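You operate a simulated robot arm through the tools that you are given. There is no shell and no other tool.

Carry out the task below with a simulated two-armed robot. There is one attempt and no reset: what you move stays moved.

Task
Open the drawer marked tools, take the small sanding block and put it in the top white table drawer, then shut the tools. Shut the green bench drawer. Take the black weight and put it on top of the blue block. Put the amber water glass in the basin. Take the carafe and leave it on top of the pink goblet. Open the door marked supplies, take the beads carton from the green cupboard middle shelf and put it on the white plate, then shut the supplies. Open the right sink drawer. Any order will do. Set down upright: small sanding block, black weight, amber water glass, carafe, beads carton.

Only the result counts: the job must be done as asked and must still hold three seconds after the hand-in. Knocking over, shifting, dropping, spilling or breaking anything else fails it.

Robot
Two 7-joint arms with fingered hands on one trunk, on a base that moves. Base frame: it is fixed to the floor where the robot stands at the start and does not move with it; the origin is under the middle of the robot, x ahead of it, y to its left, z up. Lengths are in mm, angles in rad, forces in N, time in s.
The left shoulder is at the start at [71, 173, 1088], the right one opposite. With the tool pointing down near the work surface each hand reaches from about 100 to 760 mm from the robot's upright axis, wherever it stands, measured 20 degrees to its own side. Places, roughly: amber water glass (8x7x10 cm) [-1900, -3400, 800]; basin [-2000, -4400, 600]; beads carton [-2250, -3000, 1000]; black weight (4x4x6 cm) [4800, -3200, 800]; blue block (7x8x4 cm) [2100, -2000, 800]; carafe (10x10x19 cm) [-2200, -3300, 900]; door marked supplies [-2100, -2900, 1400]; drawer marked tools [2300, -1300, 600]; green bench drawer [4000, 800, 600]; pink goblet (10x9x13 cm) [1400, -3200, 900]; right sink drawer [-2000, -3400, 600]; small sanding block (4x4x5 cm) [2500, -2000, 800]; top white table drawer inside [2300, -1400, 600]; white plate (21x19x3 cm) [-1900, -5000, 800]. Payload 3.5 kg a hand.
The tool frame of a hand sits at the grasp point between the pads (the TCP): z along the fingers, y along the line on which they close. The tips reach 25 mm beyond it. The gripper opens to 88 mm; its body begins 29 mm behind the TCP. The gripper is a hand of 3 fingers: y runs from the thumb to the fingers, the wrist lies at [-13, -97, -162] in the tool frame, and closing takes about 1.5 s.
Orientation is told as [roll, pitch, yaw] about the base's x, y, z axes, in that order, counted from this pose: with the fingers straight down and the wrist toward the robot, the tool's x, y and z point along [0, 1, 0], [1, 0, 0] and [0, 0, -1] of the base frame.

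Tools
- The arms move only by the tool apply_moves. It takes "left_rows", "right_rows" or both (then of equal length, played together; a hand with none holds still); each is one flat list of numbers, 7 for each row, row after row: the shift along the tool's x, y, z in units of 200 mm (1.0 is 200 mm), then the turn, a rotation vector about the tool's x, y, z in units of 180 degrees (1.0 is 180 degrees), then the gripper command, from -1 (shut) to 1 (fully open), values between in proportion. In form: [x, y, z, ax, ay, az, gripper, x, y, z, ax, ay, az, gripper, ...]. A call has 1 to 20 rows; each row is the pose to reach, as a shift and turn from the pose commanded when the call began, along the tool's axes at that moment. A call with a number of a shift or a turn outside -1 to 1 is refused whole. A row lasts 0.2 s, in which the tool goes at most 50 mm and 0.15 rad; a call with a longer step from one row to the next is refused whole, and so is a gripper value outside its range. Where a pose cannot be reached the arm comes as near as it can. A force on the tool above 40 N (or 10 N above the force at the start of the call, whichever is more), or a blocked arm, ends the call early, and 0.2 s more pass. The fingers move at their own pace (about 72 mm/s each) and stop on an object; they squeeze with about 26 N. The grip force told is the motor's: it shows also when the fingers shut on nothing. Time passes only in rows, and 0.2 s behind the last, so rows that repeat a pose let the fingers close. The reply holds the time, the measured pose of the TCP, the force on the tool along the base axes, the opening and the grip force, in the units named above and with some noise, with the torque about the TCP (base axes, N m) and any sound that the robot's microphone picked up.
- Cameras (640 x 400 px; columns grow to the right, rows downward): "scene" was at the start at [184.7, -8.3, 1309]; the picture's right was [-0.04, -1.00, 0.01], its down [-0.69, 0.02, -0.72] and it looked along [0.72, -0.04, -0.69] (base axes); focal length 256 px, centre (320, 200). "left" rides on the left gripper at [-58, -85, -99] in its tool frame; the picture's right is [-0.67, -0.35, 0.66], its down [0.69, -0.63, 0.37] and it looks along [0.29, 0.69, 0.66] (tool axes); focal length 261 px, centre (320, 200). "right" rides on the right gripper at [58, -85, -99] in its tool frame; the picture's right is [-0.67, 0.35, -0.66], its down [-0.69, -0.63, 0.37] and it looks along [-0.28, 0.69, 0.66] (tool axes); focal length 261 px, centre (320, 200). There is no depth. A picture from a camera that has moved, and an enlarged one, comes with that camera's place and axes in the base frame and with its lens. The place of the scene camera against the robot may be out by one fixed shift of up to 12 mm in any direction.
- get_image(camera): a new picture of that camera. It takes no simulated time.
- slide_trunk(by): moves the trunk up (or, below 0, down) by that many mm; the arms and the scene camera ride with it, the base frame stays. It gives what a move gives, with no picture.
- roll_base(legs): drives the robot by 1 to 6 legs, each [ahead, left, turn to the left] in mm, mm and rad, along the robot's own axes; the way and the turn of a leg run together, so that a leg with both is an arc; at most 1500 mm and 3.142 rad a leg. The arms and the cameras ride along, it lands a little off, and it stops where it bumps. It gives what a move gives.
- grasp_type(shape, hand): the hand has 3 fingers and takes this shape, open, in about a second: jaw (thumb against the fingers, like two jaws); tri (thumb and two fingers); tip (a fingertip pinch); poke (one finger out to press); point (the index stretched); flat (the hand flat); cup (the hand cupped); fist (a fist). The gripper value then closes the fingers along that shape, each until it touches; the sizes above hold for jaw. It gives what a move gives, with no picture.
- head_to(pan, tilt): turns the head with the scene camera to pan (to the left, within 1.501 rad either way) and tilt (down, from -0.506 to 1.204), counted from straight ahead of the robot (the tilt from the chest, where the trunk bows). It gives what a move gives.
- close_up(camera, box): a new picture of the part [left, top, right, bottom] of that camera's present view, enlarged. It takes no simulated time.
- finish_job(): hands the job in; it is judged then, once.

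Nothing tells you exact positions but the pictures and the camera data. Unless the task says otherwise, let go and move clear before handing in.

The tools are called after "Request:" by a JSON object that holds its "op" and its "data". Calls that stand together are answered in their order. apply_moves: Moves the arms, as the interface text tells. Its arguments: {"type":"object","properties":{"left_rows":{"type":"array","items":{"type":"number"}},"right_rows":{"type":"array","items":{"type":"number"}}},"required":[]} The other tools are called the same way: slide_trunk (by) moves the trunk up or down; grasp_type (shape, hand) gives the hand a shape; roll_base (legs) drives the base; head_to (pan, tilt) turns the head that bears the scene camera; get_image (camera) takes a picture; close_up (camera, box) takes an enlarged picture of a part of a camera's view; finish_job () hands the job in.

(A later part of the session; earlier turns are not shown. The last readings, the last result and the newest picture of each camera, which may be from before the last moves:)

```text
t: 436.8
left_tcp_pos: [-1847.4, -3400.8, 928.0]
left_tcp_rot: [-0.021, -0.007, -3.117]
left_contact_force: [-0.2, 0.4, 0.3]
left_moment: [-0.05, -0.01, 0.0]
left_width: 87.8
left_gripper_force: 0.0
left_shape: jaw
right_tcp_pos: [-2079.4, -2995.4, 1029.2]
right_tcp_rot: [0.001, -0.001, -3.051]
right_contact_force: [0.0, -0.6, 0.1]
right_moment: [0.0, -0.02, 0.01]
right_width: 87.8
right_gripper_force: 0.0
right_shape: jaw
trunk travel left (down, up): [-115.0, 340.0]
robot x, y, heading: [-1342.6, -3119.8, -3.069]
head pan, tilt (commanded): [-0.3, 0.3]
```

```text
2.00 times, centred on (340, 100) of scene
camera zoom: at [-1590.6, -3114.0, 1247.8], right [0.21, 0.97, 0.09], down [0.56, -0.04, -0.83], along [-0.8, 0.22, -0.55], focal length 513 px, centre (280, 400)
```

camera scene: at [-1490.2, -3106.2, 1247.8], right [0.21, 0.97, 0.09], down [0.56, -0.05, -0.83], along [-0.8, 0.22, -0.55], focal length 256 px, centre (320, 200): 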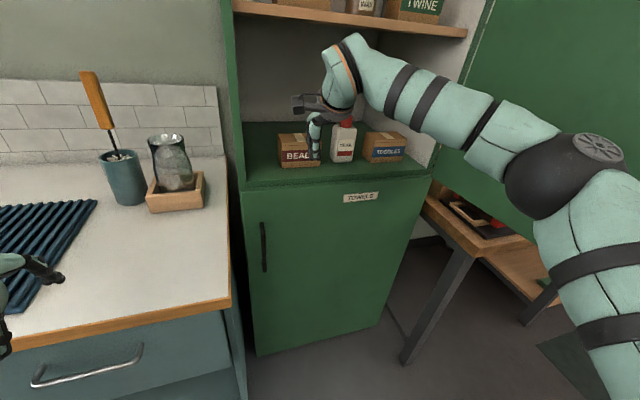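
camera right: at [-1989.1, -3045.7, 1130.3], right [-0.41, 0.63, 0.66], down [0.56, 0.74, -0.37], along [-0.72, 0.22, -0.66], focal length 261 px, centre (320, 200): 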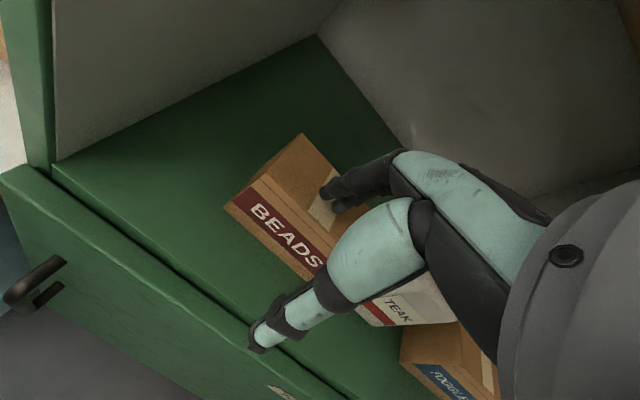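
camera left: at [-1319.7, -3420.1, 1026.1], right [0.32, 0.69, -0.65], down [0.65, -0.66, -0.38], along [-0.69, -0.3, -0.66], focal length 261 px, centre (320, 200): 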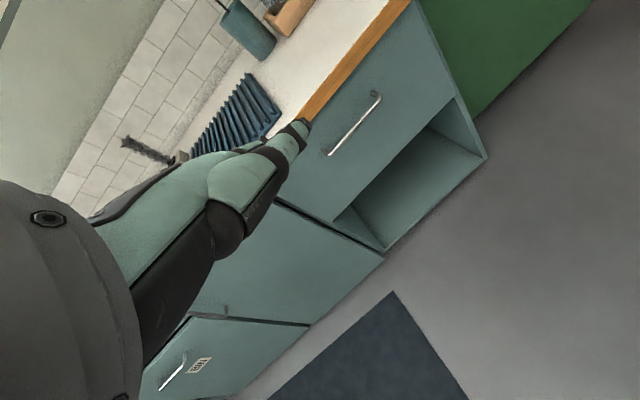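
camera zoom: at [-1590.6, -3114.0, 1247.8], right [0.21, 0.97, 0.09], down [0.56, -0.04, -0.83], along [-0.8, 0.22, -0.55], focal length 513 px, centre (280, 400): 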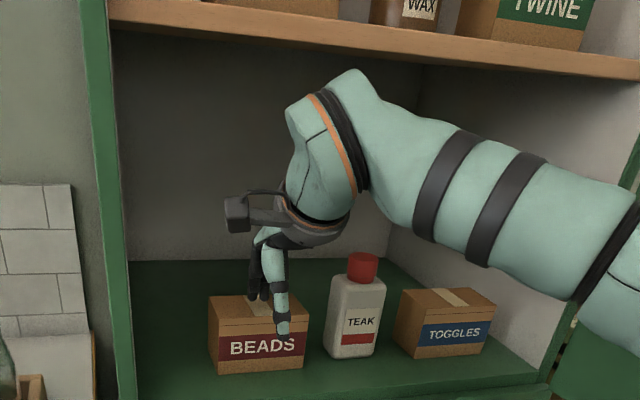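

The carton lies 73 mm ahead of the hand. I drive 50 mm further in and finish with the arm.

Request:
{"op": "roll_base", "data": {"legs": [[50, 0, 0]]}}

Request:
{"op": "apply_moves", "data": {"right_rows": [-0.02, 0.05, 0, 0, 0, 0, 1, -0.04, 0.1, 0, 0, 0, 0, 1]}}

Request:
{"op": "get_image", "data": {"camera": "right"}}

Request:
{"op": "close_up", "data": {"camera": "scene", "box": [220, 0, 460, 200]}}

```text
t: 437.7
left_tcp_pos: [-1896.7, -3404.2, 927.0]
left_tcp_rot: [-0.02, -0.005, -3.12]
left_contact_force: [-0.1, 0.4, 0.5]
left_moment: [0.03, 0.01, -0.03]
left_width: 87.9
left_gripper_force: 0.0
left_shape: jaw
right_tcp_pos: [-2127.7, -2999.7, 1030.9]
right_tcp_rot: [-0.001, 0.0, -3.048]
right_contact_force: [-0.1, 0.5, -0.3]
right_moment: [-0.01, 0.01, 0.01]
right_width: 87.4
right_gripper_force: 0.1
right_shape: jaw
trunk travel left (down, up): [-115.0, 340.0]
robot x, y, heading: [-1393.0, -3124.0, -3.066]
head pan, tilt (commanded): [-0.3, 0.3]
```

```text
t: 438.3
left_tcp_pos: [-1896.6, -3404.2, 924.6]
left_tcp_rot: [-0.02, -0.005, -3.119]
left_contact_force: [0.2, -0.3, 0.2]
left_moment: [0.0, -0.02, -0.01]
left_width: 87.9
left_gripper_force: 0.0
left_shape: jaw
right_tcp_pos: [-2150.6, -2992.7, 1029.6]
right_tcp_rot: [0.0, 0.001, -3.05]
right_contact_force: [-0.1, -0.5, -0.3]
right_moment: [-0.02, 0.0, 0.05]
right_width: 87.6
right_gripper_force: 0.0
right_shape: jaw
trunk travel left (down, up): [-115.0, 340.0]
robot x, y, heading: [-1395.6, -3124.2, -3.065]
head pan, tilt (commanded): [-0.3, 0.3]
```

```text
taken
camera right: at [-2060.0, -3042.9, 1129.3], right [-0.41, 0.63, 0.66], down [0.56, 0.74, -0.36], along [-0.72, 0.22, -0.66], focal length 261 px, centre (320, 200)
```

right: 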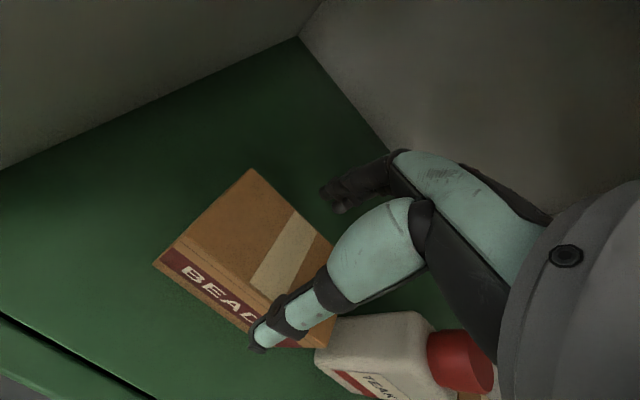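

```text
2.00 times, centred on (340, 100) of scene
camera zoom: at [-1640.7, -3117.8, 1247.5], right [0.21, 0.97, 0.09], down [0.56, -0.05, -0.83], along [-0.8, 0.22, -0.56], focal length 513 px, centre (280, 400)
```

zoom: 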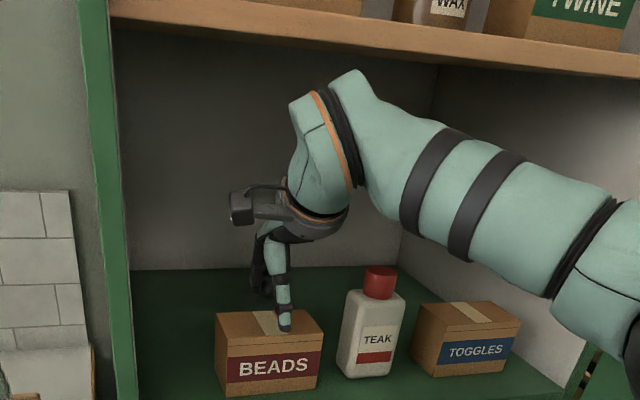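

The hand is centred over the carton. I lower the fingers around it and close.

Request:
{"op": "apply_moves", "data": {"right_rows": [0.006, 0.012, 0.06, 0, 0, 0, 1, 0.006, 0.012, 0.13, 0, 0, 0, 1, 0.006, 0.012, 0.2, 0, 0, 0, 1, 0.006, 0.012, 0.27, 0, 0, 0, 1, 0.006, 0.012, 0.32, 0, 0, 0, 1]}}

Request:
{"op": "get_image", "data": {"camera": "right"}}

Request:
{"op": "close_up", "data": {"camera": "scene", "box": [220, 0, 460, 200]}}

```text
t: 439.5
left_tcp_pos: [-1894.1, -3405.3, 927.8]
left_tcp_rot: [-0.019, -0.009, -3.117]
left_contact_force: [-0.1, 0.4, -0.3]
left_moment: [0.0, 0.03, -0.03]
left_width: 87.8
left_gripper_force: 0.1
left_shape: jaw
right_tcp_pos: [-2151.7, -2995.3, 969.4]
right_tcp_rot: [-0.001, -0.002, -3.05]
right_contact_force: [-2.0, -2.2, 12.8]
right_moment: [-0.07, 0.08, 0.04]
right_width: 87.8
right_gripper_force: 0.1
right_shape: jaw
trunk travel left (down, up): [-115.0, 340.0]
robot x, y, heading: [-1396.5, -3118.8, -3.069]
head pan, tilt (commanded): [-0.3, 0.3]
```

```text
taken
camera right: at [-2059.4, -3044.8, 1069.3], right [-0.41, 0.64, 0.66], down [0.56, 0.74, -0.37], along [-0.72, 0.22, -0.66], focal length 261 px, centre (320, 200)
```

right: 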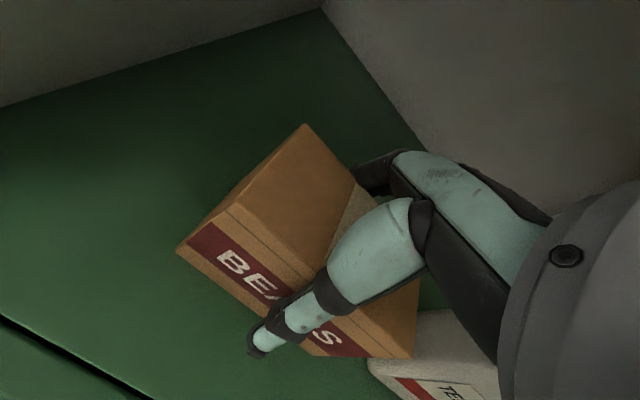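

```text
2.00 times, centred on (340, 100) of scene
camera zoom: at [-1637.5, -3118.1, 1248.8], right [0.21, 0.97, 0.09], down [0.56, -0.04, -0.83], along [-0.8, 0.22, -0.55], focal length 513 px, centre (280, 400)
```

zoom: 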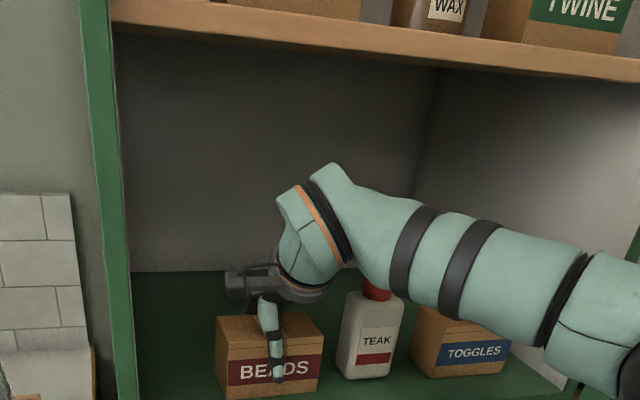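

The palm just touches the carton's top. I raise 4 mm and close the hand.

Request:
{"op": "apply_moves", "data": {"right_rows": [0, 0, -0.02, 0, 0, 0, 1, 0, 0, -0.025, 0, 0, 0, 0.5, 0, 0, -0.025, 0, 0, 0, 0, 0, 0, -0.025, 0, 0, 0, -1, 0, 0, -0.025, 0, 0, 0, -1, 0, 0, -0.025, 0, 0, 0, -1, 0, 0, -0.025, 0, 0, 0, -1]}}

Request:
{"op": "get_image", "data": {"camera": "right"}}

```text
t: 441.1
left_tcp_pos: [-1895.1, -3404.0, 927.2]
left_tcp_rot: [-0.021, -0.007, -3.12]
left_contact_force: [-0.2, 0.7, -0.5]
left_moment: [0.02, -0.01, 0.04]
left_width: 87.8
left_gripper_force: 0.0
left_shape: jaw
right_tcp_pos: [-2151.9, -2995.1, 972.3]
right_tcp_rot: [-0.001, 0.0, -3.048]
right_contact_force: [-2.1, -0.1, 1.3]
right_moment: [0.0, 0.16, 0.04]
right_width: 60.7
right_gripper_force: 26.0
right_shape: jaw
trunk travel left (down, up): [-115.0, 340.0]
robot x, y, heading: [-1394.7, -3125.4, -3.066]
head pan, tilt (commanded): [-0.3, 0.3]
```

```text
taken
camera right: at [-2061.1, -3044.4, 1071.6], right [-0.41, 0.64, 0.66], down [0.56, 0.74, -0.37], along [-0.72, 0.22, -0.66], focal length 261 px, centre (320, 200)
```

right: 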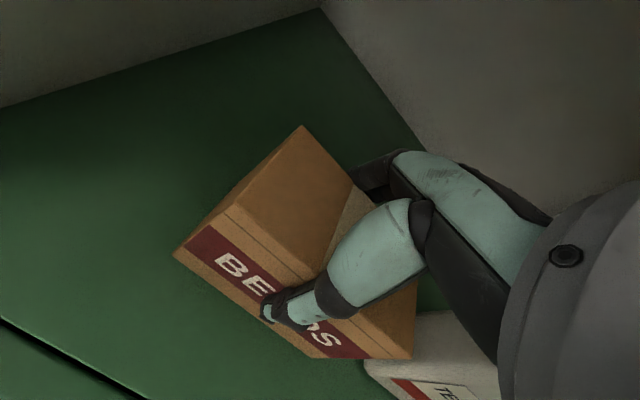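

Gripped at 61 mm. I lift 45 mm and back straight out.

Request:
{"op": "apply_moves", "data": {"right_rows": [0, 0, -0.04, 0, 0, 0, -1, 0, 0, -0.1, 0, 0, 0, -1, 0, 0, -0.16, 0, 0, 0, -1, 0, 0, -0.22, 0, 0, 0, -1]}}

Request:
{"op": "get_image", "data": {"camera": "right"}}

Request:
{"op": "close_up", "data": {"camera": "scene", "box": [220, 0, 460, 200]}}

```text
t: 442.1
left_tcp_pos: [-1896.3, -3404.6, 927.8]
left_tcp_rot: [-0.021, -0.006, -3.119]
left_contact_force: [0.1, -0.1, 0.2]
left_moment: [0.02, 0.03, 0.0]
left_width: 88.2
left_gripper_force: 0.1
left_shape: jaw
right_tcp_pos: [-2151.0, -2994.1, 1016.1]
right_tcp_rot: [-0.001, 0.0, -3.048]
right_contact_force: [-0.2, -0.5, -1.5]
right_moment: [0.04, -0.01, -0.01]
right_width: 60.2
right_gripper_force: 26.3
right_shape: jaw
trunk travel left (down, up): [-115.0, 340.0]
robot x, y, heading: [-1394.4, -3120.2, -3.063]
head pan, tilt (commanded): [-0.3, 0.3]
```

```text
taken
camera right: at [-2061.2, -3044.1, 1116.2], right [-0.41, 0.64, 0.66], down [0.56, 0.74, -0.37], along [-0.72, 0.22, -0.66], focal length 261 px, centre (320, 200)
```

right: 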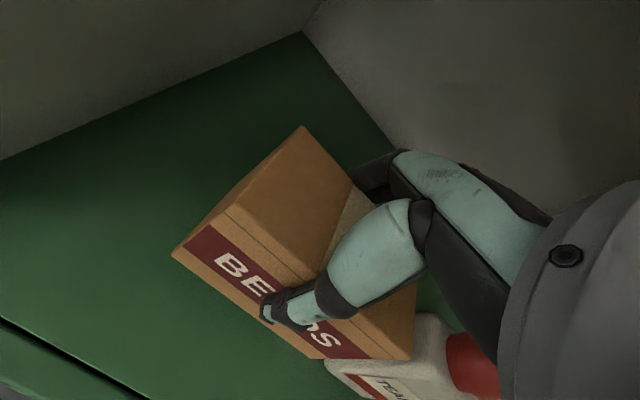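

```text
2.00 times, centred on (340, 100) of scene
camera zoom: at [-1639.7, -3117.7, 1247.8], right [0.21, 0.97, 0.09], down [0.56, -0.05, -0.83], along [-0.8, 0.22, -0.55], focal length 513 px, centre (280, 400)
```

zoom: 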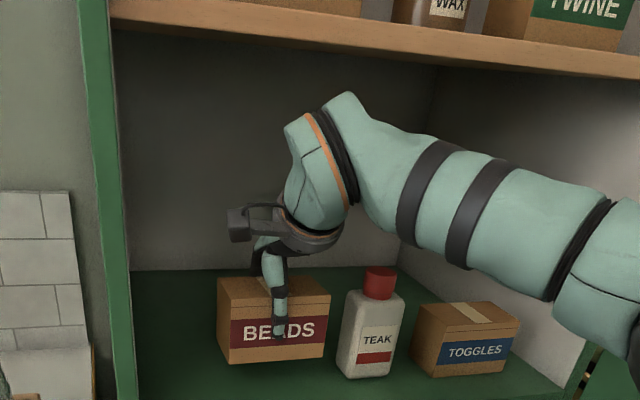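

The carton is out of its place. I back off and drive left along the counter toward the plate.

Request:
{"op": "roll_base", "data": {"legs": [[-350, 0, 0], [0, 900, 0], [0, 600, 0]]}}

Request:
{"op": "head_to", "data": {"pan": 0.4, "tilt": 0.3}}

Request:
{"op": "get_image", "data": {"camera": "scene"}}

```text
t: 451.7
left_tcp_pos: [-1439.2, -4875.5, 926.6]
left_tcp_rot: [-0.019, -0.007, -3.117]
left_contact_force: [0.3, -0.2, 0.6]
left_moment: [-0.02, -0.03, -0.04]
left_width: 88.0
left_gripper_force: 0.0
left_shape: jaw
right_tcp_pos: [-1694.0, -4466.6, 1014.7]
right_tcp_rot: [0.0, 0.0, -3.048]
right_contact_force: [0.4, 0.1, -1.4]
right_moment: [0.02, 0.01, -0.01]
right_width: 60.2
right_gripper_force: 26.3
right_shape: jaw
trunk travel left (down, up): [-115.0, 340.0]
robot x, y, heading: [-938.4, -4596.0, -3.068]
head pan, tilt (commanded): [-0.3, 0.3]
```

```text
t: 452.8
left_tcp_pos: [-1438.7, -4876.7, 926.3]
left_tcp_rot: [-0.019, -0.005, -3.118]
left_contact_force: [-0.5, 0.5, -0.5]
left_moment: [0.03, 0.01, 0.0]
left_width: 87.8
left_gripper_force: 0.1
left_shape: jaw
right_tcp_pos: [-1694.1, -4466.7, 1014.9]
right_tcp_rot: [0.0, 0.001, -3.049]
right_contact_force: [-0.8, -0.4, -1.5]
right_moment: [-0.03, 0.01, 0.0]
right_width: 60.3
right_gripper_force: 26.2
right_shape: jaw
trunk travel left (down, up): [-115.0, 340.0]
robot x, y, heading: [-938.1, -4596.0, -3.067]
head pan, tilt (commanded): [0.4, 0.3]
```

```text
taken
camera scene: at [-1174.7, -4652.5, 1248.7], right [-0.44, 0.89, -0.12], down [0.54, 0.16, -0.83], along [-0.72, -0.43, -0.55], focal length 256 px, centre (320, 200)
```

scene: 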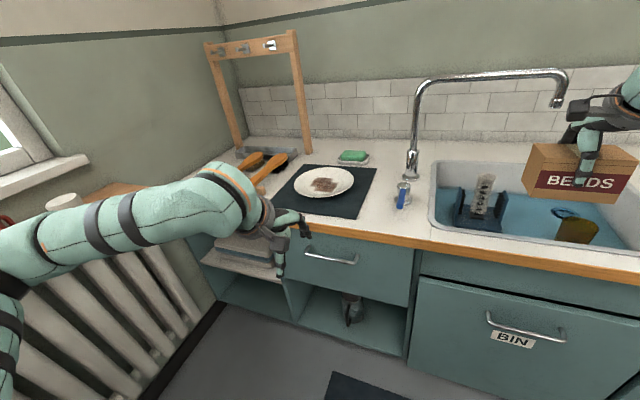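

Request:
{"op": "close_up", "data": {"camera": "scene", "box": [260, 130, 440, 230]}}

Request:
{"op": "close_up", "data": {"camera": "scene", "box": [420, 130, 640, 260]}}

```text
3.56 times, centred on (350, 180) of scene
camera zoom: at [-1174.7, -4652.5, 1248.7], right [-0.44, 0.89, -0.12], down [0.54, 0.16, -0.83], along [-0.72, -0.43, -0.55], focal length 911 px, centre (213, 271)
```

zoom: 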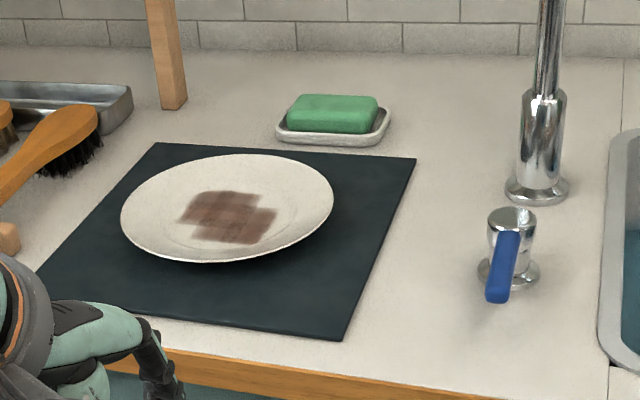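

```text
2.91 times, centred on (530, 195) of scene
camera zoom: at [-1174.7, -4652.5, 1248.7], right [-0.44, 0.89, -0.12], down [0.54, 0.16, -0.83], along [-0.72, -0.43, -0.55], focal length 746 px, centre (-291, 214)
```

zoom: 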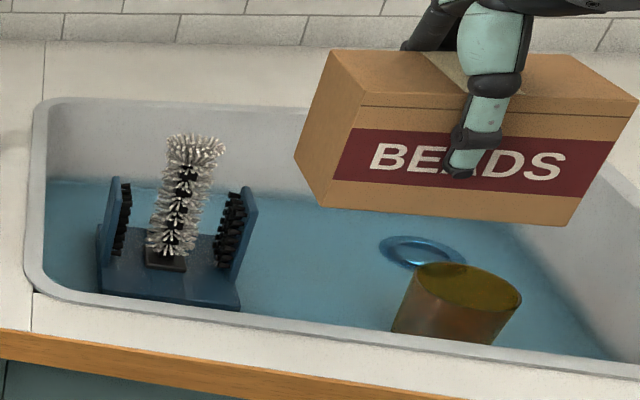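

The plate is empty (the brown patch is printed) and centred near (-1895,-5006). I turn left and approach it with the carton.

Request:
{"op": "roll_base", "data": {"legs": [[0, 0, 0.667], [0, -159, 0], [150, 0, 0]]}}

Request:
{"op": "head_to", "data": {"pan": -0.2, "tilt": 0.4}}

Request:
{"op": "get_image", "data": {"camera": "scene"}}

Request:
{"op": "get_image", "data": {"camera": "right"}}

```text
t: 457.0
left_tcp_pos: [-1372.9, -5113.9, 926.4]
left_tcp_rot: [-0.02, -0.006, -2.446]
left_contact_force: [-0.2, 0.3, -0.5]
left_moment: [0.02, 0.0, 0.0]
left_width: 87.9
left_gripper_force: 0.1
left_shape: jaw
right_tcp_pos: [-1826.0, -4952.7, 1016.5]
right_tcp_rot: [-0.001, 0.001, -2.378]
right_contact_force: [0.4, -0.3, -1.3]
right_moment: [0.02, -0.02, 0.0]
right_width: 59.9
right_gripper_force: 26.2
right_shape: jaw
trunk travel left (down, up): [-115.0, 340.0]
robot x, y, heading: [-1158.0, -4582.4, -2.39]
head pan, tilt (commanded): [0.4, 0.3]
```

```text
t: 458.0
left_tcp_pos: [-1371.5, -5114.4, 926.5]
left_tcp_rot: [-0.019, -0.006, -2.446]
left_contact_force: [-0.1, -0.1, 0.0]
left_moment: [-0.01, 0.02, -0.02]
left_width: 87.8
left_gripper_force: 0.2
left_shape: jaw
right_tcp_pos: [-1827.4, -4951.1, 1016.5]
right_tcp_rot: [0.0, 0.0, -2.377]
right_contact_force: [-0.7, 0.3, -1.5]
right_moment: [-0.01, 0.01, -0.04]
right_width: 60.2
right_gripper_force: 25.8
right_shape: jaw
trunk travel left (down, up): [-115.0, 340.0]
robot x, y, heading: [-1153.2, -4579.2, -2.396]
head pan, tilt (commanded): [-0.201, 0.4]
```

```text
taken
camera scene: at [-1346.0, -4735.5, 1238.5], right [-0.53, 0.85, 0.06], down [0.52, 0.38, -0.77], along [-0.67, -0.37, -0.64], focal length 256 px, centre (320, 200)
```

scene: 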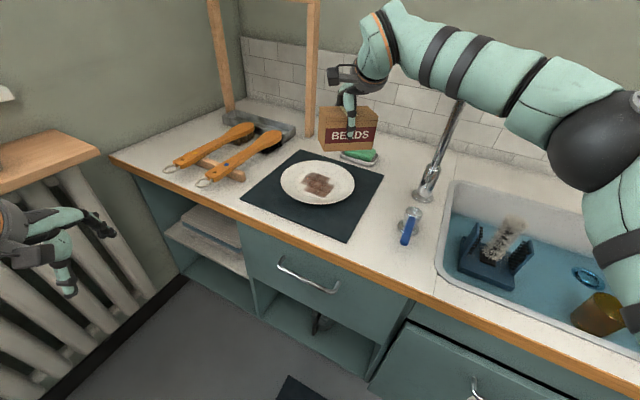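

```text
taken
camera right: at [-1725.2, -4935.6, 1115.8], right [-0.72, 0.24, 0.66], down [-0.02, 0.93, -0.37], along [-0.7, -0.28, -0.66], focal length 261 px, centre (320, 200)
```

right: 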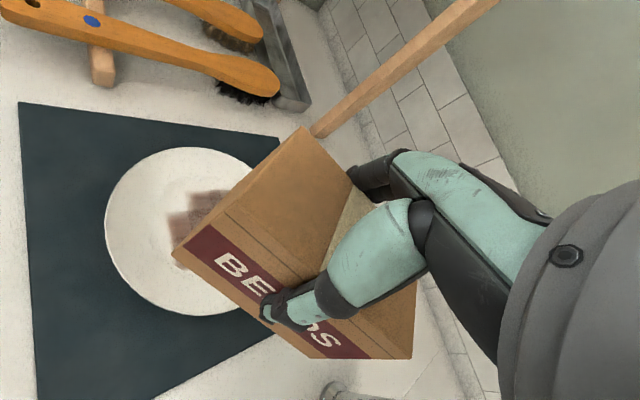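

Both cameras put the plate's centre near (-1852,-5027). I drive the last bit and check above the plate.

Request:
{"op": "roll_base", "data": {"legs": [[60, 30, 0]]}}

Request:
{"op": "get_image", "data": {"camera": "right"}}

Request:
{"op": "get_image", "data": {"camera": "scene"}}

```text
t: 459.0
left_tcp_pos: [-1395.0, -5177.8, 926.7]
left_tcp_rot: [-0.021, -0.007, -2.446]
left_contact_force: [0.1, -0.4, 0.1]
left_moment: [0.02, -0.01, -0.01]
left_width: 88.0
left_gripper_force: 0.1
left_shape: jaw
right_tcp_pos: [-1850.4, -5016.7, 1014.7]
right_tcp_rot: [-0.002, -0.001, -2.376]
right_contact_force: [0.6, -1.1, -1.2]
right_moment: [0.01, 0.0, 0.02]
right_width: 59.8
right_gripper_force: 25.6
right_shape: jaw
trunk travel left (down, up): [-115.0, 340.0]
robot x, y, heading: [-1179.8, -4644.6, -2.392]
head pan, tilt (commanded): [-0.201, 0.4]
```

```text
taken
camera right: at [-1749.2, -4999.0, 1115.8], right [-0.72, 0.24, 0.66], down [-0.02, 0.93, -0.37], along [-0.7, -0.27, -0.66], focal length 261 px, centre (320, 200)
```

right: 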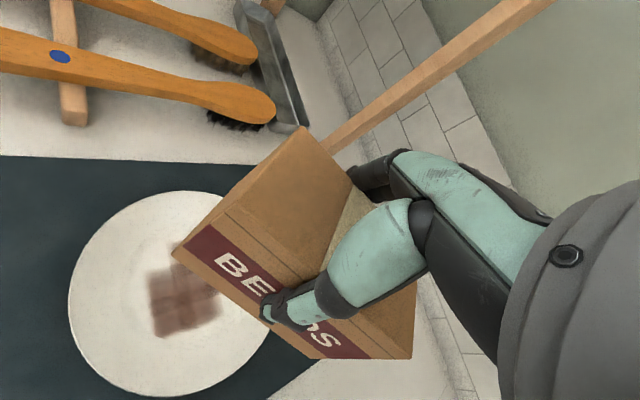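

```text
taken
camera scene: at [-1369.9, -4799.0, 1238.4], right [-0.53, 0.85, 0.06], down [0.52, 0.38, -0.77], along [-0.67, -0.37, -0.64], focal length 256 px, centre (320, 200)
```

scene: 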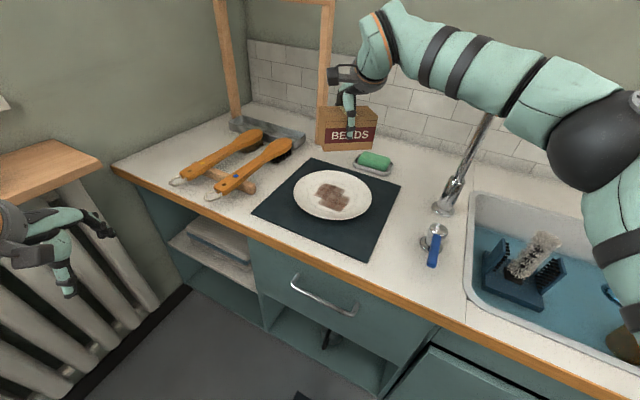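

Aligned to about a centimetre. I make the small correction and lower the carton toward the plate.

Request:
{"op": "apply_moves", "data": {"right_rows": [0.03, 0.02, 0, 0, 0, 0, -1, 0.056, 0.04, 0.1, 0, 0, 0, -1, 0.056, 0.04, 0.25, 0, 0, 0, -1, 0.056, 0.04, 0.4, 0, 0, 0, -1, 0.056, 0.04, 0.53, 0, 0, 0, -1, 0.056, 0.04, 0.62, 0, 0, 0, -1]}}

Request:
{"op": "get_image", "data": {"camera": "right"}}

Request:
{"op": "close_up", "data": {"camera": "scene", "box": [240, 90, 460, 260]}}

```text
t: 460.4
left_tcp_pos: [-1396.7, -5177.6, 926.0]
left_tcp_rot: [-0.018, -0.006, -2.445]
left_contact_force: [-0.6, 0.6, 0.1]
left_moment: [-0.03, -0.01, 0.03]
left_width: 88.0
left_gripper_force: 0.1
left_shape: jaw
right_tcp_pos: [-1849.2, -5029.8, 890.9]
right_tcp_rot: [0.001, 0.002, -2.378]
right_contact_force: [0.2, 0.9, -2.7]
right_moment: [0.02, 0.01, -0.01]
right_width: 60.0
right_gripper_force: 25.7
right_shape: jaw
trunk travel left (down, up): [-115.0, 340.0]
robot x, y, heading: [-1181.3, -4644.7, -2.392]
head pan, tilt (commanded): [-0.201, 0.4]
```

```text
taken
camera right: at [-1746.7, -5012.1, 991.0], right [-0.72, 0.24, 0.65], down [-0.02, 0.93, -0.37], along [-0.7, -0.27, -0.66], focal length 261 px, centre (320, 200)
```

right: 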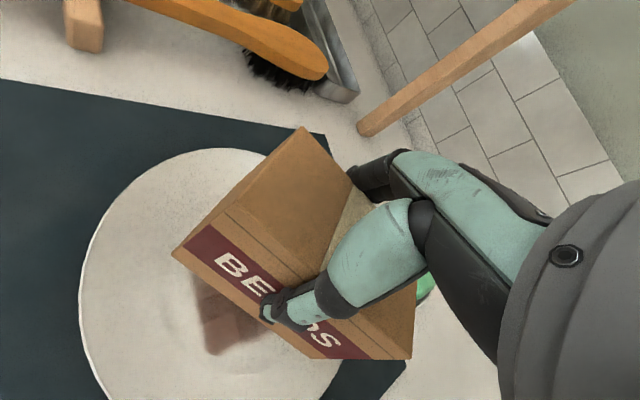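

```text
2.35 times, centred on (350, 175) of scene
camera zoom: at [-1370.1, -4798.4, 1238.4], right [-0.53, 0.85, 0.06], down [0.52, 0.38, -0.77], along [-0.67, -0.37, -0.64], focal length 603 px, centre (249, 259)
```

zoom: 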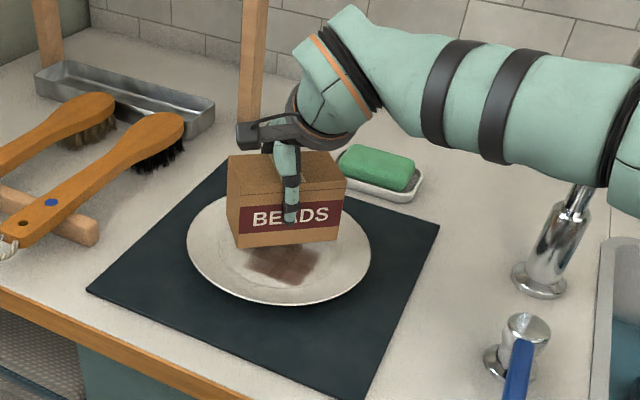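

The carton is over the plate's middle. I go down slowly to contact.

Request:
{"op": "apply_moves", "data": {"right_rows": [0.03, -0.015, 0.03, 0, 0, 0, -1, 0.03, -0.015, 0.07, 0, 0, 0, -1, 0.03, -0.015, 0.1, 0, 0, 0, -1]}}

Request:
{"op": "apply_moves", "data": {"right_rows": [0, 0, 0.015, 0, 0, 0, -1, 0, 0, 0.03, 0, 0, 0, -1]}}

Request:
{"op": "apply_moves", "data": {"right_rows": [0, 0, 0.015, 0, 0, 0, -1, 0, 0, 0.03, 0, 0, 0, -1]}}

```text
t: 461.2
left_tcp_pos: [-1397.3, -5176.1, 926.3]
left_tcp_rot: [-0.02, -0.008, -2.445]
left_contact_force: [0.9, 0.5, 0.6]
left_moment: [0.02, -0.03, -0.03]
left_width: 87.8
left_gripper_force: 0.1
left_shape: jaw
right_tcp_pos: [-1842.2, -5032.3, 873.2]
right_tcp_rot: [0.0, -0.001, -2.377]
right_contact_force: [-0.1, 0.2, -1.3]
right_moment: [0.0, -0.01, 0.0]
right_width: 60.0
right_gripper_force: 26.0
right_shape: jaw
trunk travel left (down, up): [-115.0, 340.0]
robot x, y, heading: [-1180.1, -4643.2, -2.392]
head pan, tilt (commanded): [-0.201, 0.4]
```

```text
t: 461.8
left_tcp_pos: [-1396.3, -5177.0, 927.6]
left_tcp_rot: [-0.017, -0.007, -2.445]
left_contact_force: [0.2, 0.1, 0.9]
left_moment: [0.01, -0.02, 0.03]
left_width: 87.8
left_gripper_force: 0.1
left_shape: jaw
right_tcp_pos: [-1843.5, -5032.2, 866.2]
right_tcp_rot: [0.0, 0.0, -2.376]
right_contact_force: [0.4, -0.4, -2.2]
right_moment: [0.04, 0.03, -0.03]
right_width: 60.1
right_gripper_force: 26.0
right_shape: jaw
trunk travel left (down, up): [-115.0, 340.0]
robot x, y, heading: [-1178.1, -4644.7, -2.392]
head pan, tilt (commanded): [-0.201, 0.4]
```

```text
t: 462.4
left_tcp_pos: [-1395.7, -5176.8, 927.1]
left_tcp_rot: [-0.018, -0.007, -2.445]
left_contact_force: [0.2, -0.4, -0.5]
left_moment: [-0.01, 0.0, -0.02]
left_width: 87.8
left_gripper_force: 0.1
left_shape: jaw
right_tcp_pos: [-1842.8, -5030.7, 860.6]
right_tcp_rot: [-0.001, -0.001, -2.377]
right_contact_force: [-0.2, 0.1, 0.3]
right_moment: [-0.03, -0.05, -0.03]
right_width: 60.0
right_gripper_force: 25.6
right_shape: jaw
trunk travel left (down, up): [-115.0, 340.0]
robot x, y, heading: [-1181.8, -4645.9, -2.399]
head pan, tilt (commanded): [-0.201, 0.4]
```

Request:
{"op": "apply_moves", "data": {"right_rows": [0, 0, 0.01, 0, 0, 0, -1, 0, 0, 0.02, 0, 0, 0, -1]}}

Request:
{"op": "close_up", "data": {"camera": "scene", "box": [260, 110, 420, 230]}}

```text
t: 463.0
left_tcp_pos: [-1394.8, -5176.2, 927.6]
left_tcp_rot: [-0.017, -0.009, -2.444]
left_contact_force: [0.5, -0.9, 0.0]
left_moment: [0.02, 0.03, 0.01]
left_width: 87.7
left_gripper_force: 0.1
left_shape: jaw
right_tcp_pos: [-1842.3, -5030.3, 858.9]
right_tcp_rot: [0.001, -0.002, -2.378]
right_contact_force: [-3.8, 1.6, 8.6]
right_moment: [-0.06, -0.46, 0.03]
right_width: 59.8
right_gripper_force: 26.2
right_shape: jaw
trunk travel left (down, up): [-115.0, 340.0]
robot x, y, heading: [-1178.6, -4645.9, -2.392]
head pan, tilt (commanded): [-0.201, 0.4]
```

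```text
3.33 times, centred on (340, 170) of scene
camera zoom: at [-1369.1, -4797.1, 1239.0], right [-0.53, 0.85, 0.06], down [0.52, 0.38, -0.77], along [-0.67, -0.37, -0.64], focal length 854 px, centre (253, 300)
```

zoom: 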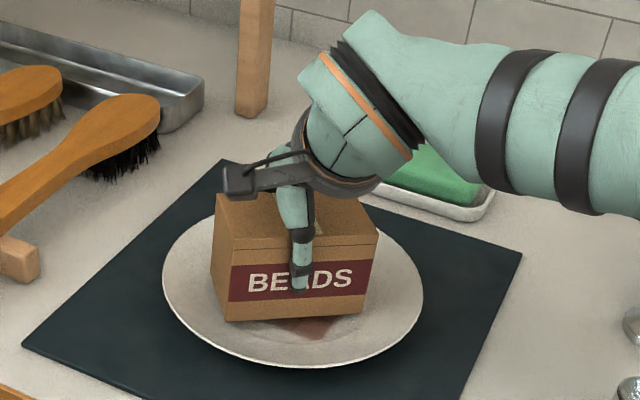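

It rests on the plate. I open the hand.

Request:
{"op": "apply_moves", "data": {"right_rows": [0, 0, -0.004, 0, 0, 0, 0.3, 0, 0, -0.004, 0, 0, 0, 0.6, 0, 0, -0.004, 0, 0, 0, 1, 0, 0, -0.004, 0, 0, 0, 1, 0, 0, -0.004, 0, 0, 0, 1, 0, 0, -0.004, 0, 0, 0, 1]}}

Request:
{"op": "close_up", "data": {"camera": "scene", "box": [260, 110, 420, 230]}}

Request:
{"op": "get_image", "data": {"camera": "right"}}

```text
t: 464.4
left_tcp_pos: [-1395.2, -5176.8, 925.8]
left_tcp_rot: [-0.018, -0.008, -2.444]
left_contact_force: [0.1, -0.4, 0.7]
left_moment: [-0.01, 0.0, -0.01]
left_width: 87.9
left_gripper_force: 0.1
left_shape: jaw
right_tcp_pos: [-1841.7, -5031.2, 857.1]
right_tcp_rot: [-0.001, 0.001, -2.378]
right_contact_force: [-3.2, 0.5, 5.1]
right_moment: [0.02, -0.14, 0.01]
right_width: 88.0
right_gripper_force: 0.0
right_shape: jaw
trunk travel left (down, up): [-115.0, 340.0]
robot x, y, heading: [-1179.0, -4646.7, -2.393]
head pan, tilt (commanded): [-0.201, 0.4]
```

```text
3.33 times, centred on (340, 170) of scene
camera zoom: at [-1369.5, -4797.7, 1238.6], right [-0.53, 0.85, 0.06], down [0.52, 0.38, -0.77], along [-0.67, -0.37, -0.64], focal length 854 px, centre (253, 300)
```

zoom: 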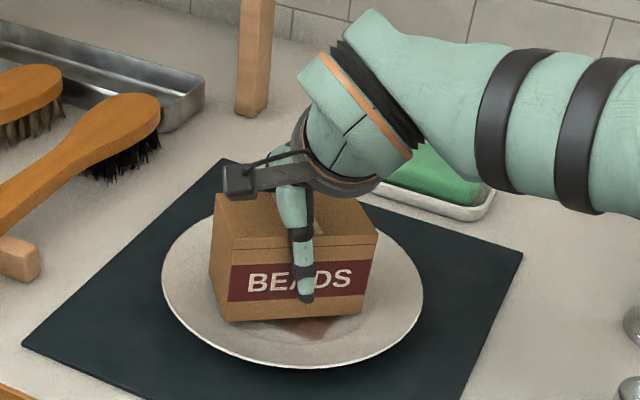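

```text
taken
camera right: at [-1740.5, -5013.8, 956.8], right [-0.72, 0.24, 0.66], down [-0.02, 0.93, -0.37], along [-0.7, -0.28, -0.66], focal length 261 px, centre (320, 200)
```

right: 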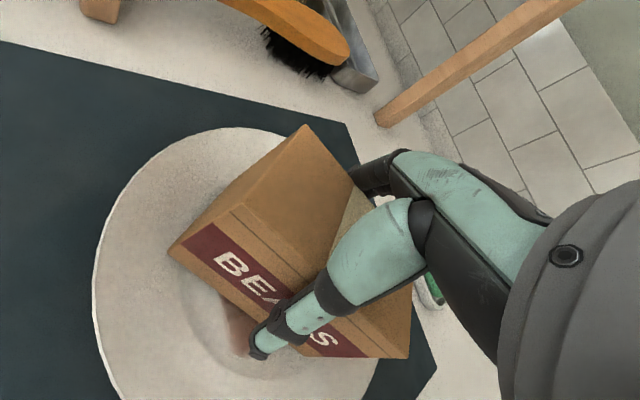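

Released. I lift the hand straight up.

Request:
{"op": "apply_moves", "data": {"right_rows": [0, 0, -0.03, 0, 0, 0, 1, 0, 0, -0.08, 0, 0, 0, 1, 0, 0, -0.16, 0, 0, 0, 1, 0, 0, -0.28, 0, 0, 0, 1, 0, 0, -0.45, 0, 0, 0, 1, 0, 0, -0.65, 0, 0, 0, 1, 0, 0, -0.85, 0, 0, 0, 1]}}

Request:
{"op": "close_up", "data": {"camera": "scene", "box": [240, 90, 460, 260]}}

```text
t: 466.0
left_tcp_pos: [-1395.8, -5178.0, 927.6]
left_tcp_rot: [-0.018, -0.007, -2.445]
left_contact_force: [-0.6, 0.7, -1.5]
left_moment: [-0.01, 0.01, -0.01]
left_width: 87.6
left_gripper_force: 0.0
left_shape: jaw
right_tcp_pos: [-1841.3, -5029.8, 1027.9]
right_tcp_rot: [0.0, 0.002, -2.376]
right_contact_force: [0.6, 0.5, -1.1]
right_moment: [0.01, 0.05, -0.03]
right_width: 87.8
right_gripper_force: 0.2
right_shape: jaw
trunk travel left (down, up): [-115.0, 340.0]
robot x, y, heading: [-1180.8, -4645.4, -2.391]
head pan, tilt (commanded): [-0.201, 0.4]
```

```text
2.35 times, centred on (350, 175) of scene
camera zoom: at [-1369.0, -4798.3, 1238.6], right [-0.53, 0.85, 0.06], down [0.52, 0.38, -0.77], along [-0.67, -0.37, -0.64], focal length 603 px, centre (249, 259)
```

zoom: 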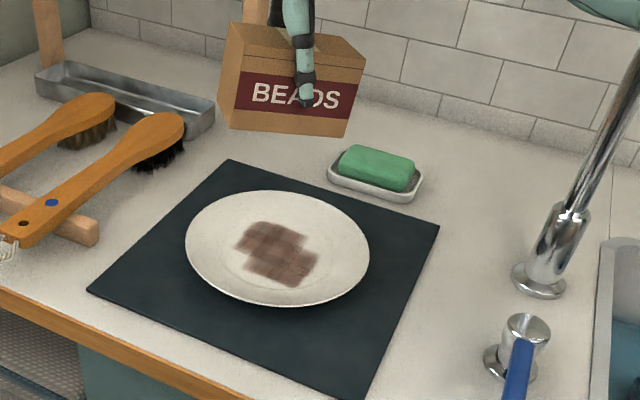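

The carton came up with the open hand — it is somehow caught. I look closely before doing anything else.

Request:
{"op": "get_image", "data": {"camera": "right"}}

Request:
{"op": "close_up", "data": {"camera": "scene", "box": [300, 20, 440, 160]}}

```text
taken
camera right: at [-1739.7, -5013.0, 1127.1], right [-0.72, 0.24, 0.66], down [-0.02, 0.93, -0.37], along [-0.7, -0.27, -0.66], focal length 261 px, centre (320, 200)
```

right: 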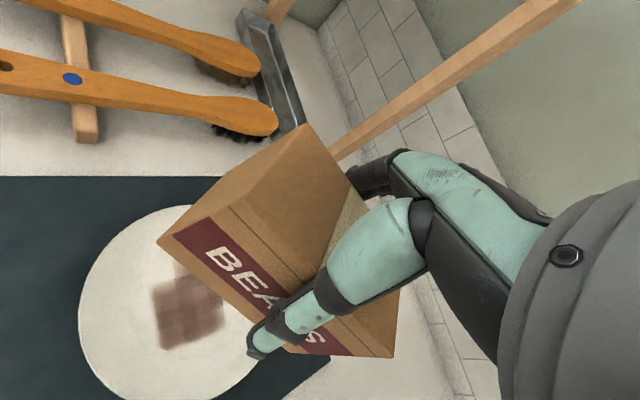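

```text
2.86 times, centred on (370, 90) of scene
camera zoom: at [-1369.0, -4798.3, 1238.6], right [-0.53, 0.85, 0.06], down [0.52, 0.38, -0.77], along [-0.67, -0.37, -0.64], focal length 732 px, centre (177, 514)
```

zoom: 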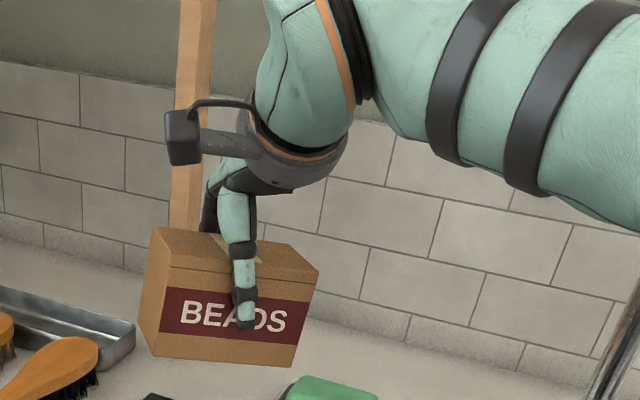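

The carton (very light, 1.5 N) seems wedged between the finger and thumb bases at the palm. I check on the free left hand how the "tip" shape looks, since arched fingers might give room at the palm.

Request:
{"op": "grasp_type", "data": {"hand": "left", "shape": "tip"}}

Request:
{"op": "get_image", "data": {"camera": "left"}}

Request:
{"op": "grasp_type", "data": {"hand": "left", "shape": "point"}}

Request:
{"op": "get_image", "data": {"camera": "left"}}

Request:
{"op": "grasp_type", "data": {"hand": "left", "shape": "jaw"}}

Request:
{"op": "get_image", "data": {"camera": "left"}}

```text
t: 466.9
left_tcp_pos: [-1396.6, -5177.0, 927.0]
left_tcp_rot: [-0.021, -0.008, -2.446]
left_contact_force: [0.3, -0.4, -0.4]
left_moment: [0.0, 0.03, -0.02]
left_width: 87.7
left_gripper_force: 0.0
left_shape: tip
right_tcp_pos: [-1842.1, -5029.4, 1025.7]
right_tcp_rot: [-0.001, 0.002, -2.377]
right_contact_force: [0.9, -0.3, -0.8]
right_moment: [0.02, -0.02, -0.02]
right_width: 87.7
right_gripper_force: 0.0
right_shape: jaw
trunk travel left (down, up): [-115.0, 340.0]
robot x, y, heading: [-1181.6, -4646.7, -2.391]
head pan, tilt (commanded): [-0.201, 0.4]
```

```text
taken
camera left: at [-1365.7, -5080.3, 1026.2], right [-0.17, 0.74, -0.65], down [0.92, -0.12, -0.38], along [-0.36, -0.66, -0.66], focal length 261 px, centre (320, 200)
```

left: 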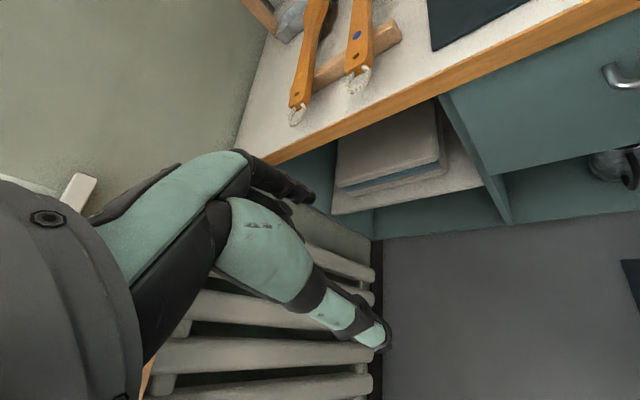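

```text
t: 467.8
left_tcp_pos: [-1394.9, -5177.5, 927.6]
left_tcp_rot: [-0.019, -0.006, -2.445]
left_contact_force: [-0.2, 0.2, 0.4]
left_moment: [-0.01, 0.0, 0.03]
left_width: 80.7
left_gripper_force: 0.0
left_shape: point
right_tcp_pos: [-1842.2, -5029.6, 1026.5]
right_tcp_rot: [0.001, -0.001, -2.378]
right_contact_force: [0.1, -0.6, -3.0]
right_moment: [0.02, 0.0, -0.01]
right_width: 87.9
right_gripper_force: 0.1
right_shape: jaw
trunk travel left (down, up): [-115.0, 340.0]
robot x, y, heading: [-1178.5, -4644.6, -2.386]
head pan, tilt (commanded): [-0.201, 0.4]
```

```text
taken
camera left: at [-1365.8, -5080.3, 1026.1], right [-0.17, 0.74, -0.65], down [0.92, -0.12, -0.38], along [-0.36, -0.66, -0.66], focal length 261 px, centre (320, 200)
```

left: 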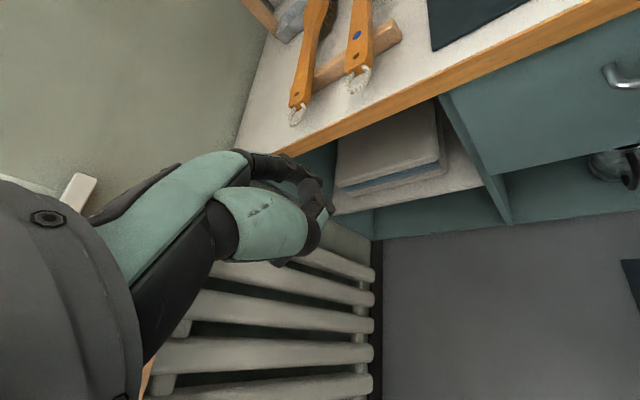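

```text
t: 468.7
left_tcp_pos: [-1396.1, -5177.5, 926.3]
left_tcp_rot: [-0.018, -0.008, -2.447]
left_contact_force: [-0.6, -1.0, 0.2]
left_moment: [0.01, 0.02, -0.03]
left_width: 87.4
left_gripper_force: 0.0
left_shape: jaw
right_tcp_pos: [-1840.9, -5029.9, 1025.7]
right_tcp_rot: [-0.001, 0.0, -2.377]
right_contact_force: [0.5, 0.8, -1.5]
right_moment: [0.01, 0.03, -0.03]
right_width: 87.9
right_gripper_force: 0.0
right_shape: jaw
trunk travel left (down, up): [-115.0, 340.0]
robot x, y, heading: [-1178.5, -4642.3, -2.391]
head pan, tilt (commanded): [-0.201, 0.4]
```

```text
taken
camera left: at [-1365.8, -5080.3, 1026.2], right [-0.17, 0.74, -0.65], down [0.92, -0.12, -0.38], along [-0.36, -0.66, -0.66], focal length 261 px, centre (320, 200)
```

left: 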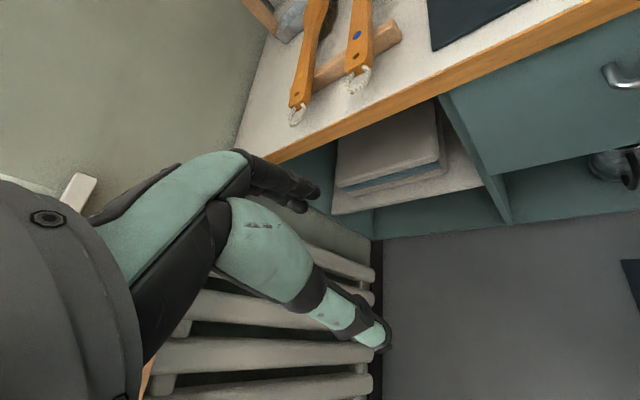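

The hand is V-shaped, so pressing down wedged the carton lightly at the palm. Since only its 1.5 N weight must be overcome by friction, I'll go down close above the plate and make a quick down-up jerk so it slips off right at plate height.

Request:
{"op": "apply_moves", "data": {"right_rows": [0, 0, 0.15, 0, 0, 0, 1, 0, 0, 0.3, 0, 0, 0, 1, 0, 0, 0.45, 0, 0, 0, 1, 0, 0, 0.56, 0, 0, 0, 1, 0, 0, 0.56, 0, 0, 0, 1]}}

Request:
{"op": "apply_moves", "data": {"right_rows": [0, 0, 0.23, 0, 0, 0, 1, 0, 0, -0.01, 0, 0, 0, 1, 0, 0, -0.01, 0, 0, 0, 1]}}

Request:
{"op": "close_up", "data": {"camera": "scene", "box": [240, 90, 460, 260]}}

```text
t: 469.9
left_tcp_pos: [-1396.1, -5177.3, 928.1]
left_tcp_rot: [-0.018, -0.008, -2.445]
left_contact_force: [-0.2, 0.3, -0.2]
left_moment: [-0.01, -0.01, 0.02]
left_width: 87.6
left_gripper_force: 0.0
left_shape: jaw
right_tcp_pos: [-1841.4, -5031.2, 914.5]
right_tcp_rot: [0.001, -0.002, -2.376]
right_contact_force: [-0.5, -0.9, 0.4]
right_moment: [-0.01, 0.0, 0.01]
right_width: 88.2
right_gripper_force: 0.0
right_shape: jaw
trunk travel left (down, up): [-115.0, 340.0]
robot x, y, heading: [-1178.2, -4641.7, -2.391]
head pan, tilt (commanded): [-0.201, 0.4]
```

```text
t: 470.7
left_tcp_pos: [-1395.5, -5177.0, 926.0]
left_tcp_rot: [-0.016, -0.004, -2.445]
left_contact_force: [-0.3, 0.3, 0.0]
left_moment: [-0.02, 0.0, -0.01]
left_width: 87.8
left_gripper_force: 0.0
left_shape: jaw
right_tcp_pos: [-1843.9, -5030.8, 916.4]
right_tcp_rot: [0.001, 0.0, -2.377]
right_contact_force: [-0.2, -0.6, -0.3]
right_moment: [0.05, -0.03, 0.0]
right_width: 88.0
right_gripper_force: 0.1
right_shape: jaw
trunk travel left (down, up): [-115.0, 340.0]
robot x, y, heading: [-1180.4, -4644.4, -2.394]
head pan, tilt (commanded): [-0.201, 0.4]
```

```text
2.35 times, centred on (350, 175) of scene
camera zoom: at [-1370.5, -4798.6, 1238.2], right [-0.53, 0.85, 0.06], down [0.52, 0.38, -0.76], along [-0.67, -0.37, -0.64], focal length 603 px, centre (249, 259)
```

zoom: 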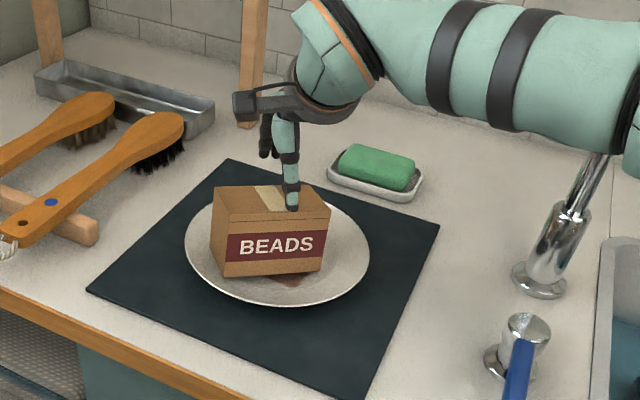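

The carton is now on the plate, upright. I raise the hand and check it closely.

Request:
{"op": "apply_moves", "data": {"right_rows": [0, 0, -0.1, 0, 0, 0, 1, 0, 0, -0.25, 0, 0, 0, 1, 0, 0, -0.4, 0, 0, 0, 1, 0, 0, -0.5, 0, 0, 0, 1]}}

Request:
{"op": "close_up", "data": {"camera": "scene", "box": [270, 130, 390, 220]}}

Request:
{"op": "get_image", "data": {"camera": "right"}}

```text
t: 471.7
left_tcp_pos: [-1395.4, -5178.3, 928.2]
left_tcp_rot: [-0.019, -0.007, -2.447]
left_contact_force: [0.3, -0.5, -0.7]
left_moment: [0.03, 0.03, 0.03]
left_width: 87.6
left_gripper_force: 0.2
left_shape: jaw
right_tcp_pos: [-1843.0, -5032.0, 1018.8]
right_tcp_rot: [-0.001, -0.001, -2.376]
right_contact_force: [0.2, -0.4, -0.6]
right_moment: [-0.01, -0.01, -0.01]
right_width: 88.1
right_gripper_force: 0.0
right_shape: jaw
trunk travel left (down, up): [-115.0, 340.0]
robot x, y, heading: [-1177.5, -4643.2, -2.393]
head pan, tilt (commanded): [-0.201, 0.4]
```

```text
4.44 times, centred on (330, 175) of scene
camera zoom: at [-1369.4, -4798.2, 1238.5], right [-0.53, 0.85, 0.06], down [0.52, 0.38, -0.77], along [-0.67, -0.37, -0.64], focal length 1139 px, centre (276, 311)
```

zoom: 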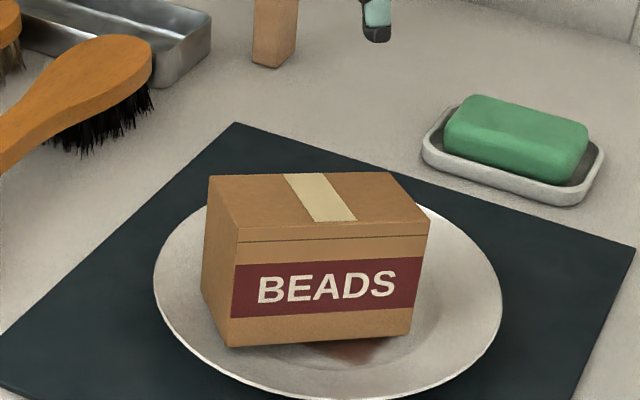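

```text
taken
camera right: at [-1740.7, -5014.0, 1118.1], right [-0.72, 0.24, 0.66], down [-0.02, 0.93, -0.37], along [-0.7, -0.28, -0.66], focal length 261 px, centre (320, 200)
```

right: 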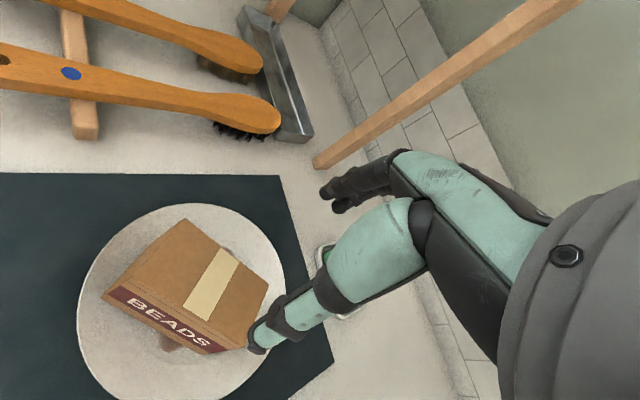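

The carton stands upright on the plate. Next is shutting the SUPPLIES door: I drive back to it, staying clear of its open edge.

Request:
{"op": "roll_base", "data": {"legs": [[-330, 0, 0], [0, 0, -0.672]]}}

Request:
{"op": "roll_base", "data": {"legs": [[-240, 0, 0], [0, -900, 0], [0, -600, 0]]}}

Request:
{"op": "head_to", "data": {"pan": -0.4, "tilt": 0.2}}

Request:
{"op": "get_image", "data": {"camera": "scene"}}

```text
t: 475.7
left_tcp_pos: [-1439.6, -4697.0, 926.9]
left_tcp_rot: [-0.019, -0.007, -3.125]
left_contact_force: [0.5, 0.3, 0.2]
left_moment: [-0.02, 0.01, 0.03]
left_width: 87.7
left_gripper_force: 0.0
left_shape: jaw
right_tcp_pos: [-1696.2, -4302.5, 1017.2]
right_tcp_rot: [0.0, 0.002, -3.057]
right_contact_force: [-1.0, 0.7, -0.4]
right_moment: [0.02, -0.02, 0.0]
right_width: 88.0
right_gripper_force: 0.2
right_shape: jaw
trunk travel left (down, up): [-115.0, 340.0]
robot x, y, heading: [-933.6, -4423.6, -3.076]
head pan, tilt (commanded): [-0.201, 0.4]
```

```text
t: 484.7
left_tcp_pos: [-1296.0, -3193.1, 928.0]
left_tcp_rot: [-0.017, -0.007, -3.128]
left_contact_force: [-0.3, 0.3, 0.2]
left_moment: [0.0, -0.04, 0.0]
left_width: 87.9
left_gripper_force: 0.1
left_shape: jaw
right_tcp_pos: [-1550.5, -2798.3, 1019.1]
right_tcp_rot: [-0.001, -0.002, -3.06]
right_contact_force: [-0.1, 0.3, -0.2]
right_moment: [-0.03, 0.06, -0.02]
right_width: 87.9
right_gripper_force: 0.1
right_shape: jaw
trunk travel left (down, up): [-115.0, 340.0]
robot x, y, heading: [-792.7, -2918.0, -3.076]
head pan, tilt (commanded): [-0.201, 0.4]
```

```text
t: 485.5
left_tcp_pos: [-1296.1, -3192.5, 927.2]
left_tcp_rot: [-0.018, -0.008, -3.127]
left_contact_force: [-0.1, -0.9, -0.6]
left_moment: [0.04, 0.02, 0.01]
left_width: 87.6
left_gripper_force: 0.0
left_shape: jaw
right_tcp_pos: [-1550.7, -2798.8, 1018.3]
right_tcp_rot: [0.001, -0.001, -3.059]
right_contact_force: [0.4, 0.6, -0.2]
right_moment: [0.0, 0.0, 0.01]
right_width: 88.1
right_gripper_force: 0.0
right_shape: jaw
trunk travel left (down, up): [-115.0, 340.0]
robot x, y, heading: [-793.5, -2919.7, -3.078]
head pan, tilt (commanded): [-0.4, 0.201]
```

```text
taken
camera scene: at [-1037.2, -2900.7, 1257.6], right [0.31, 0.94, 0.12], down [0.47, -0.05, -0.88], along [-0.83, 0.33, -0.46], focal length 256 px, centre (320, 200)
```

scene: 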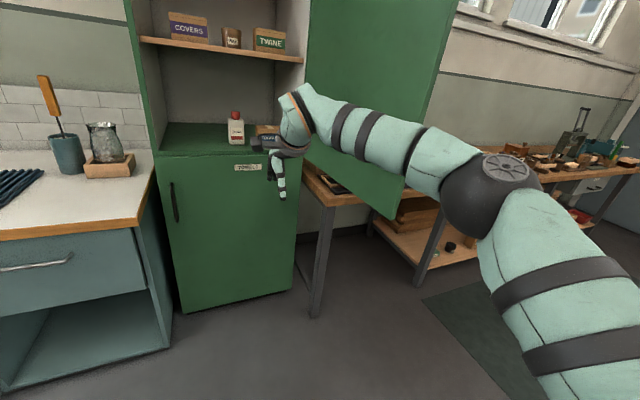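

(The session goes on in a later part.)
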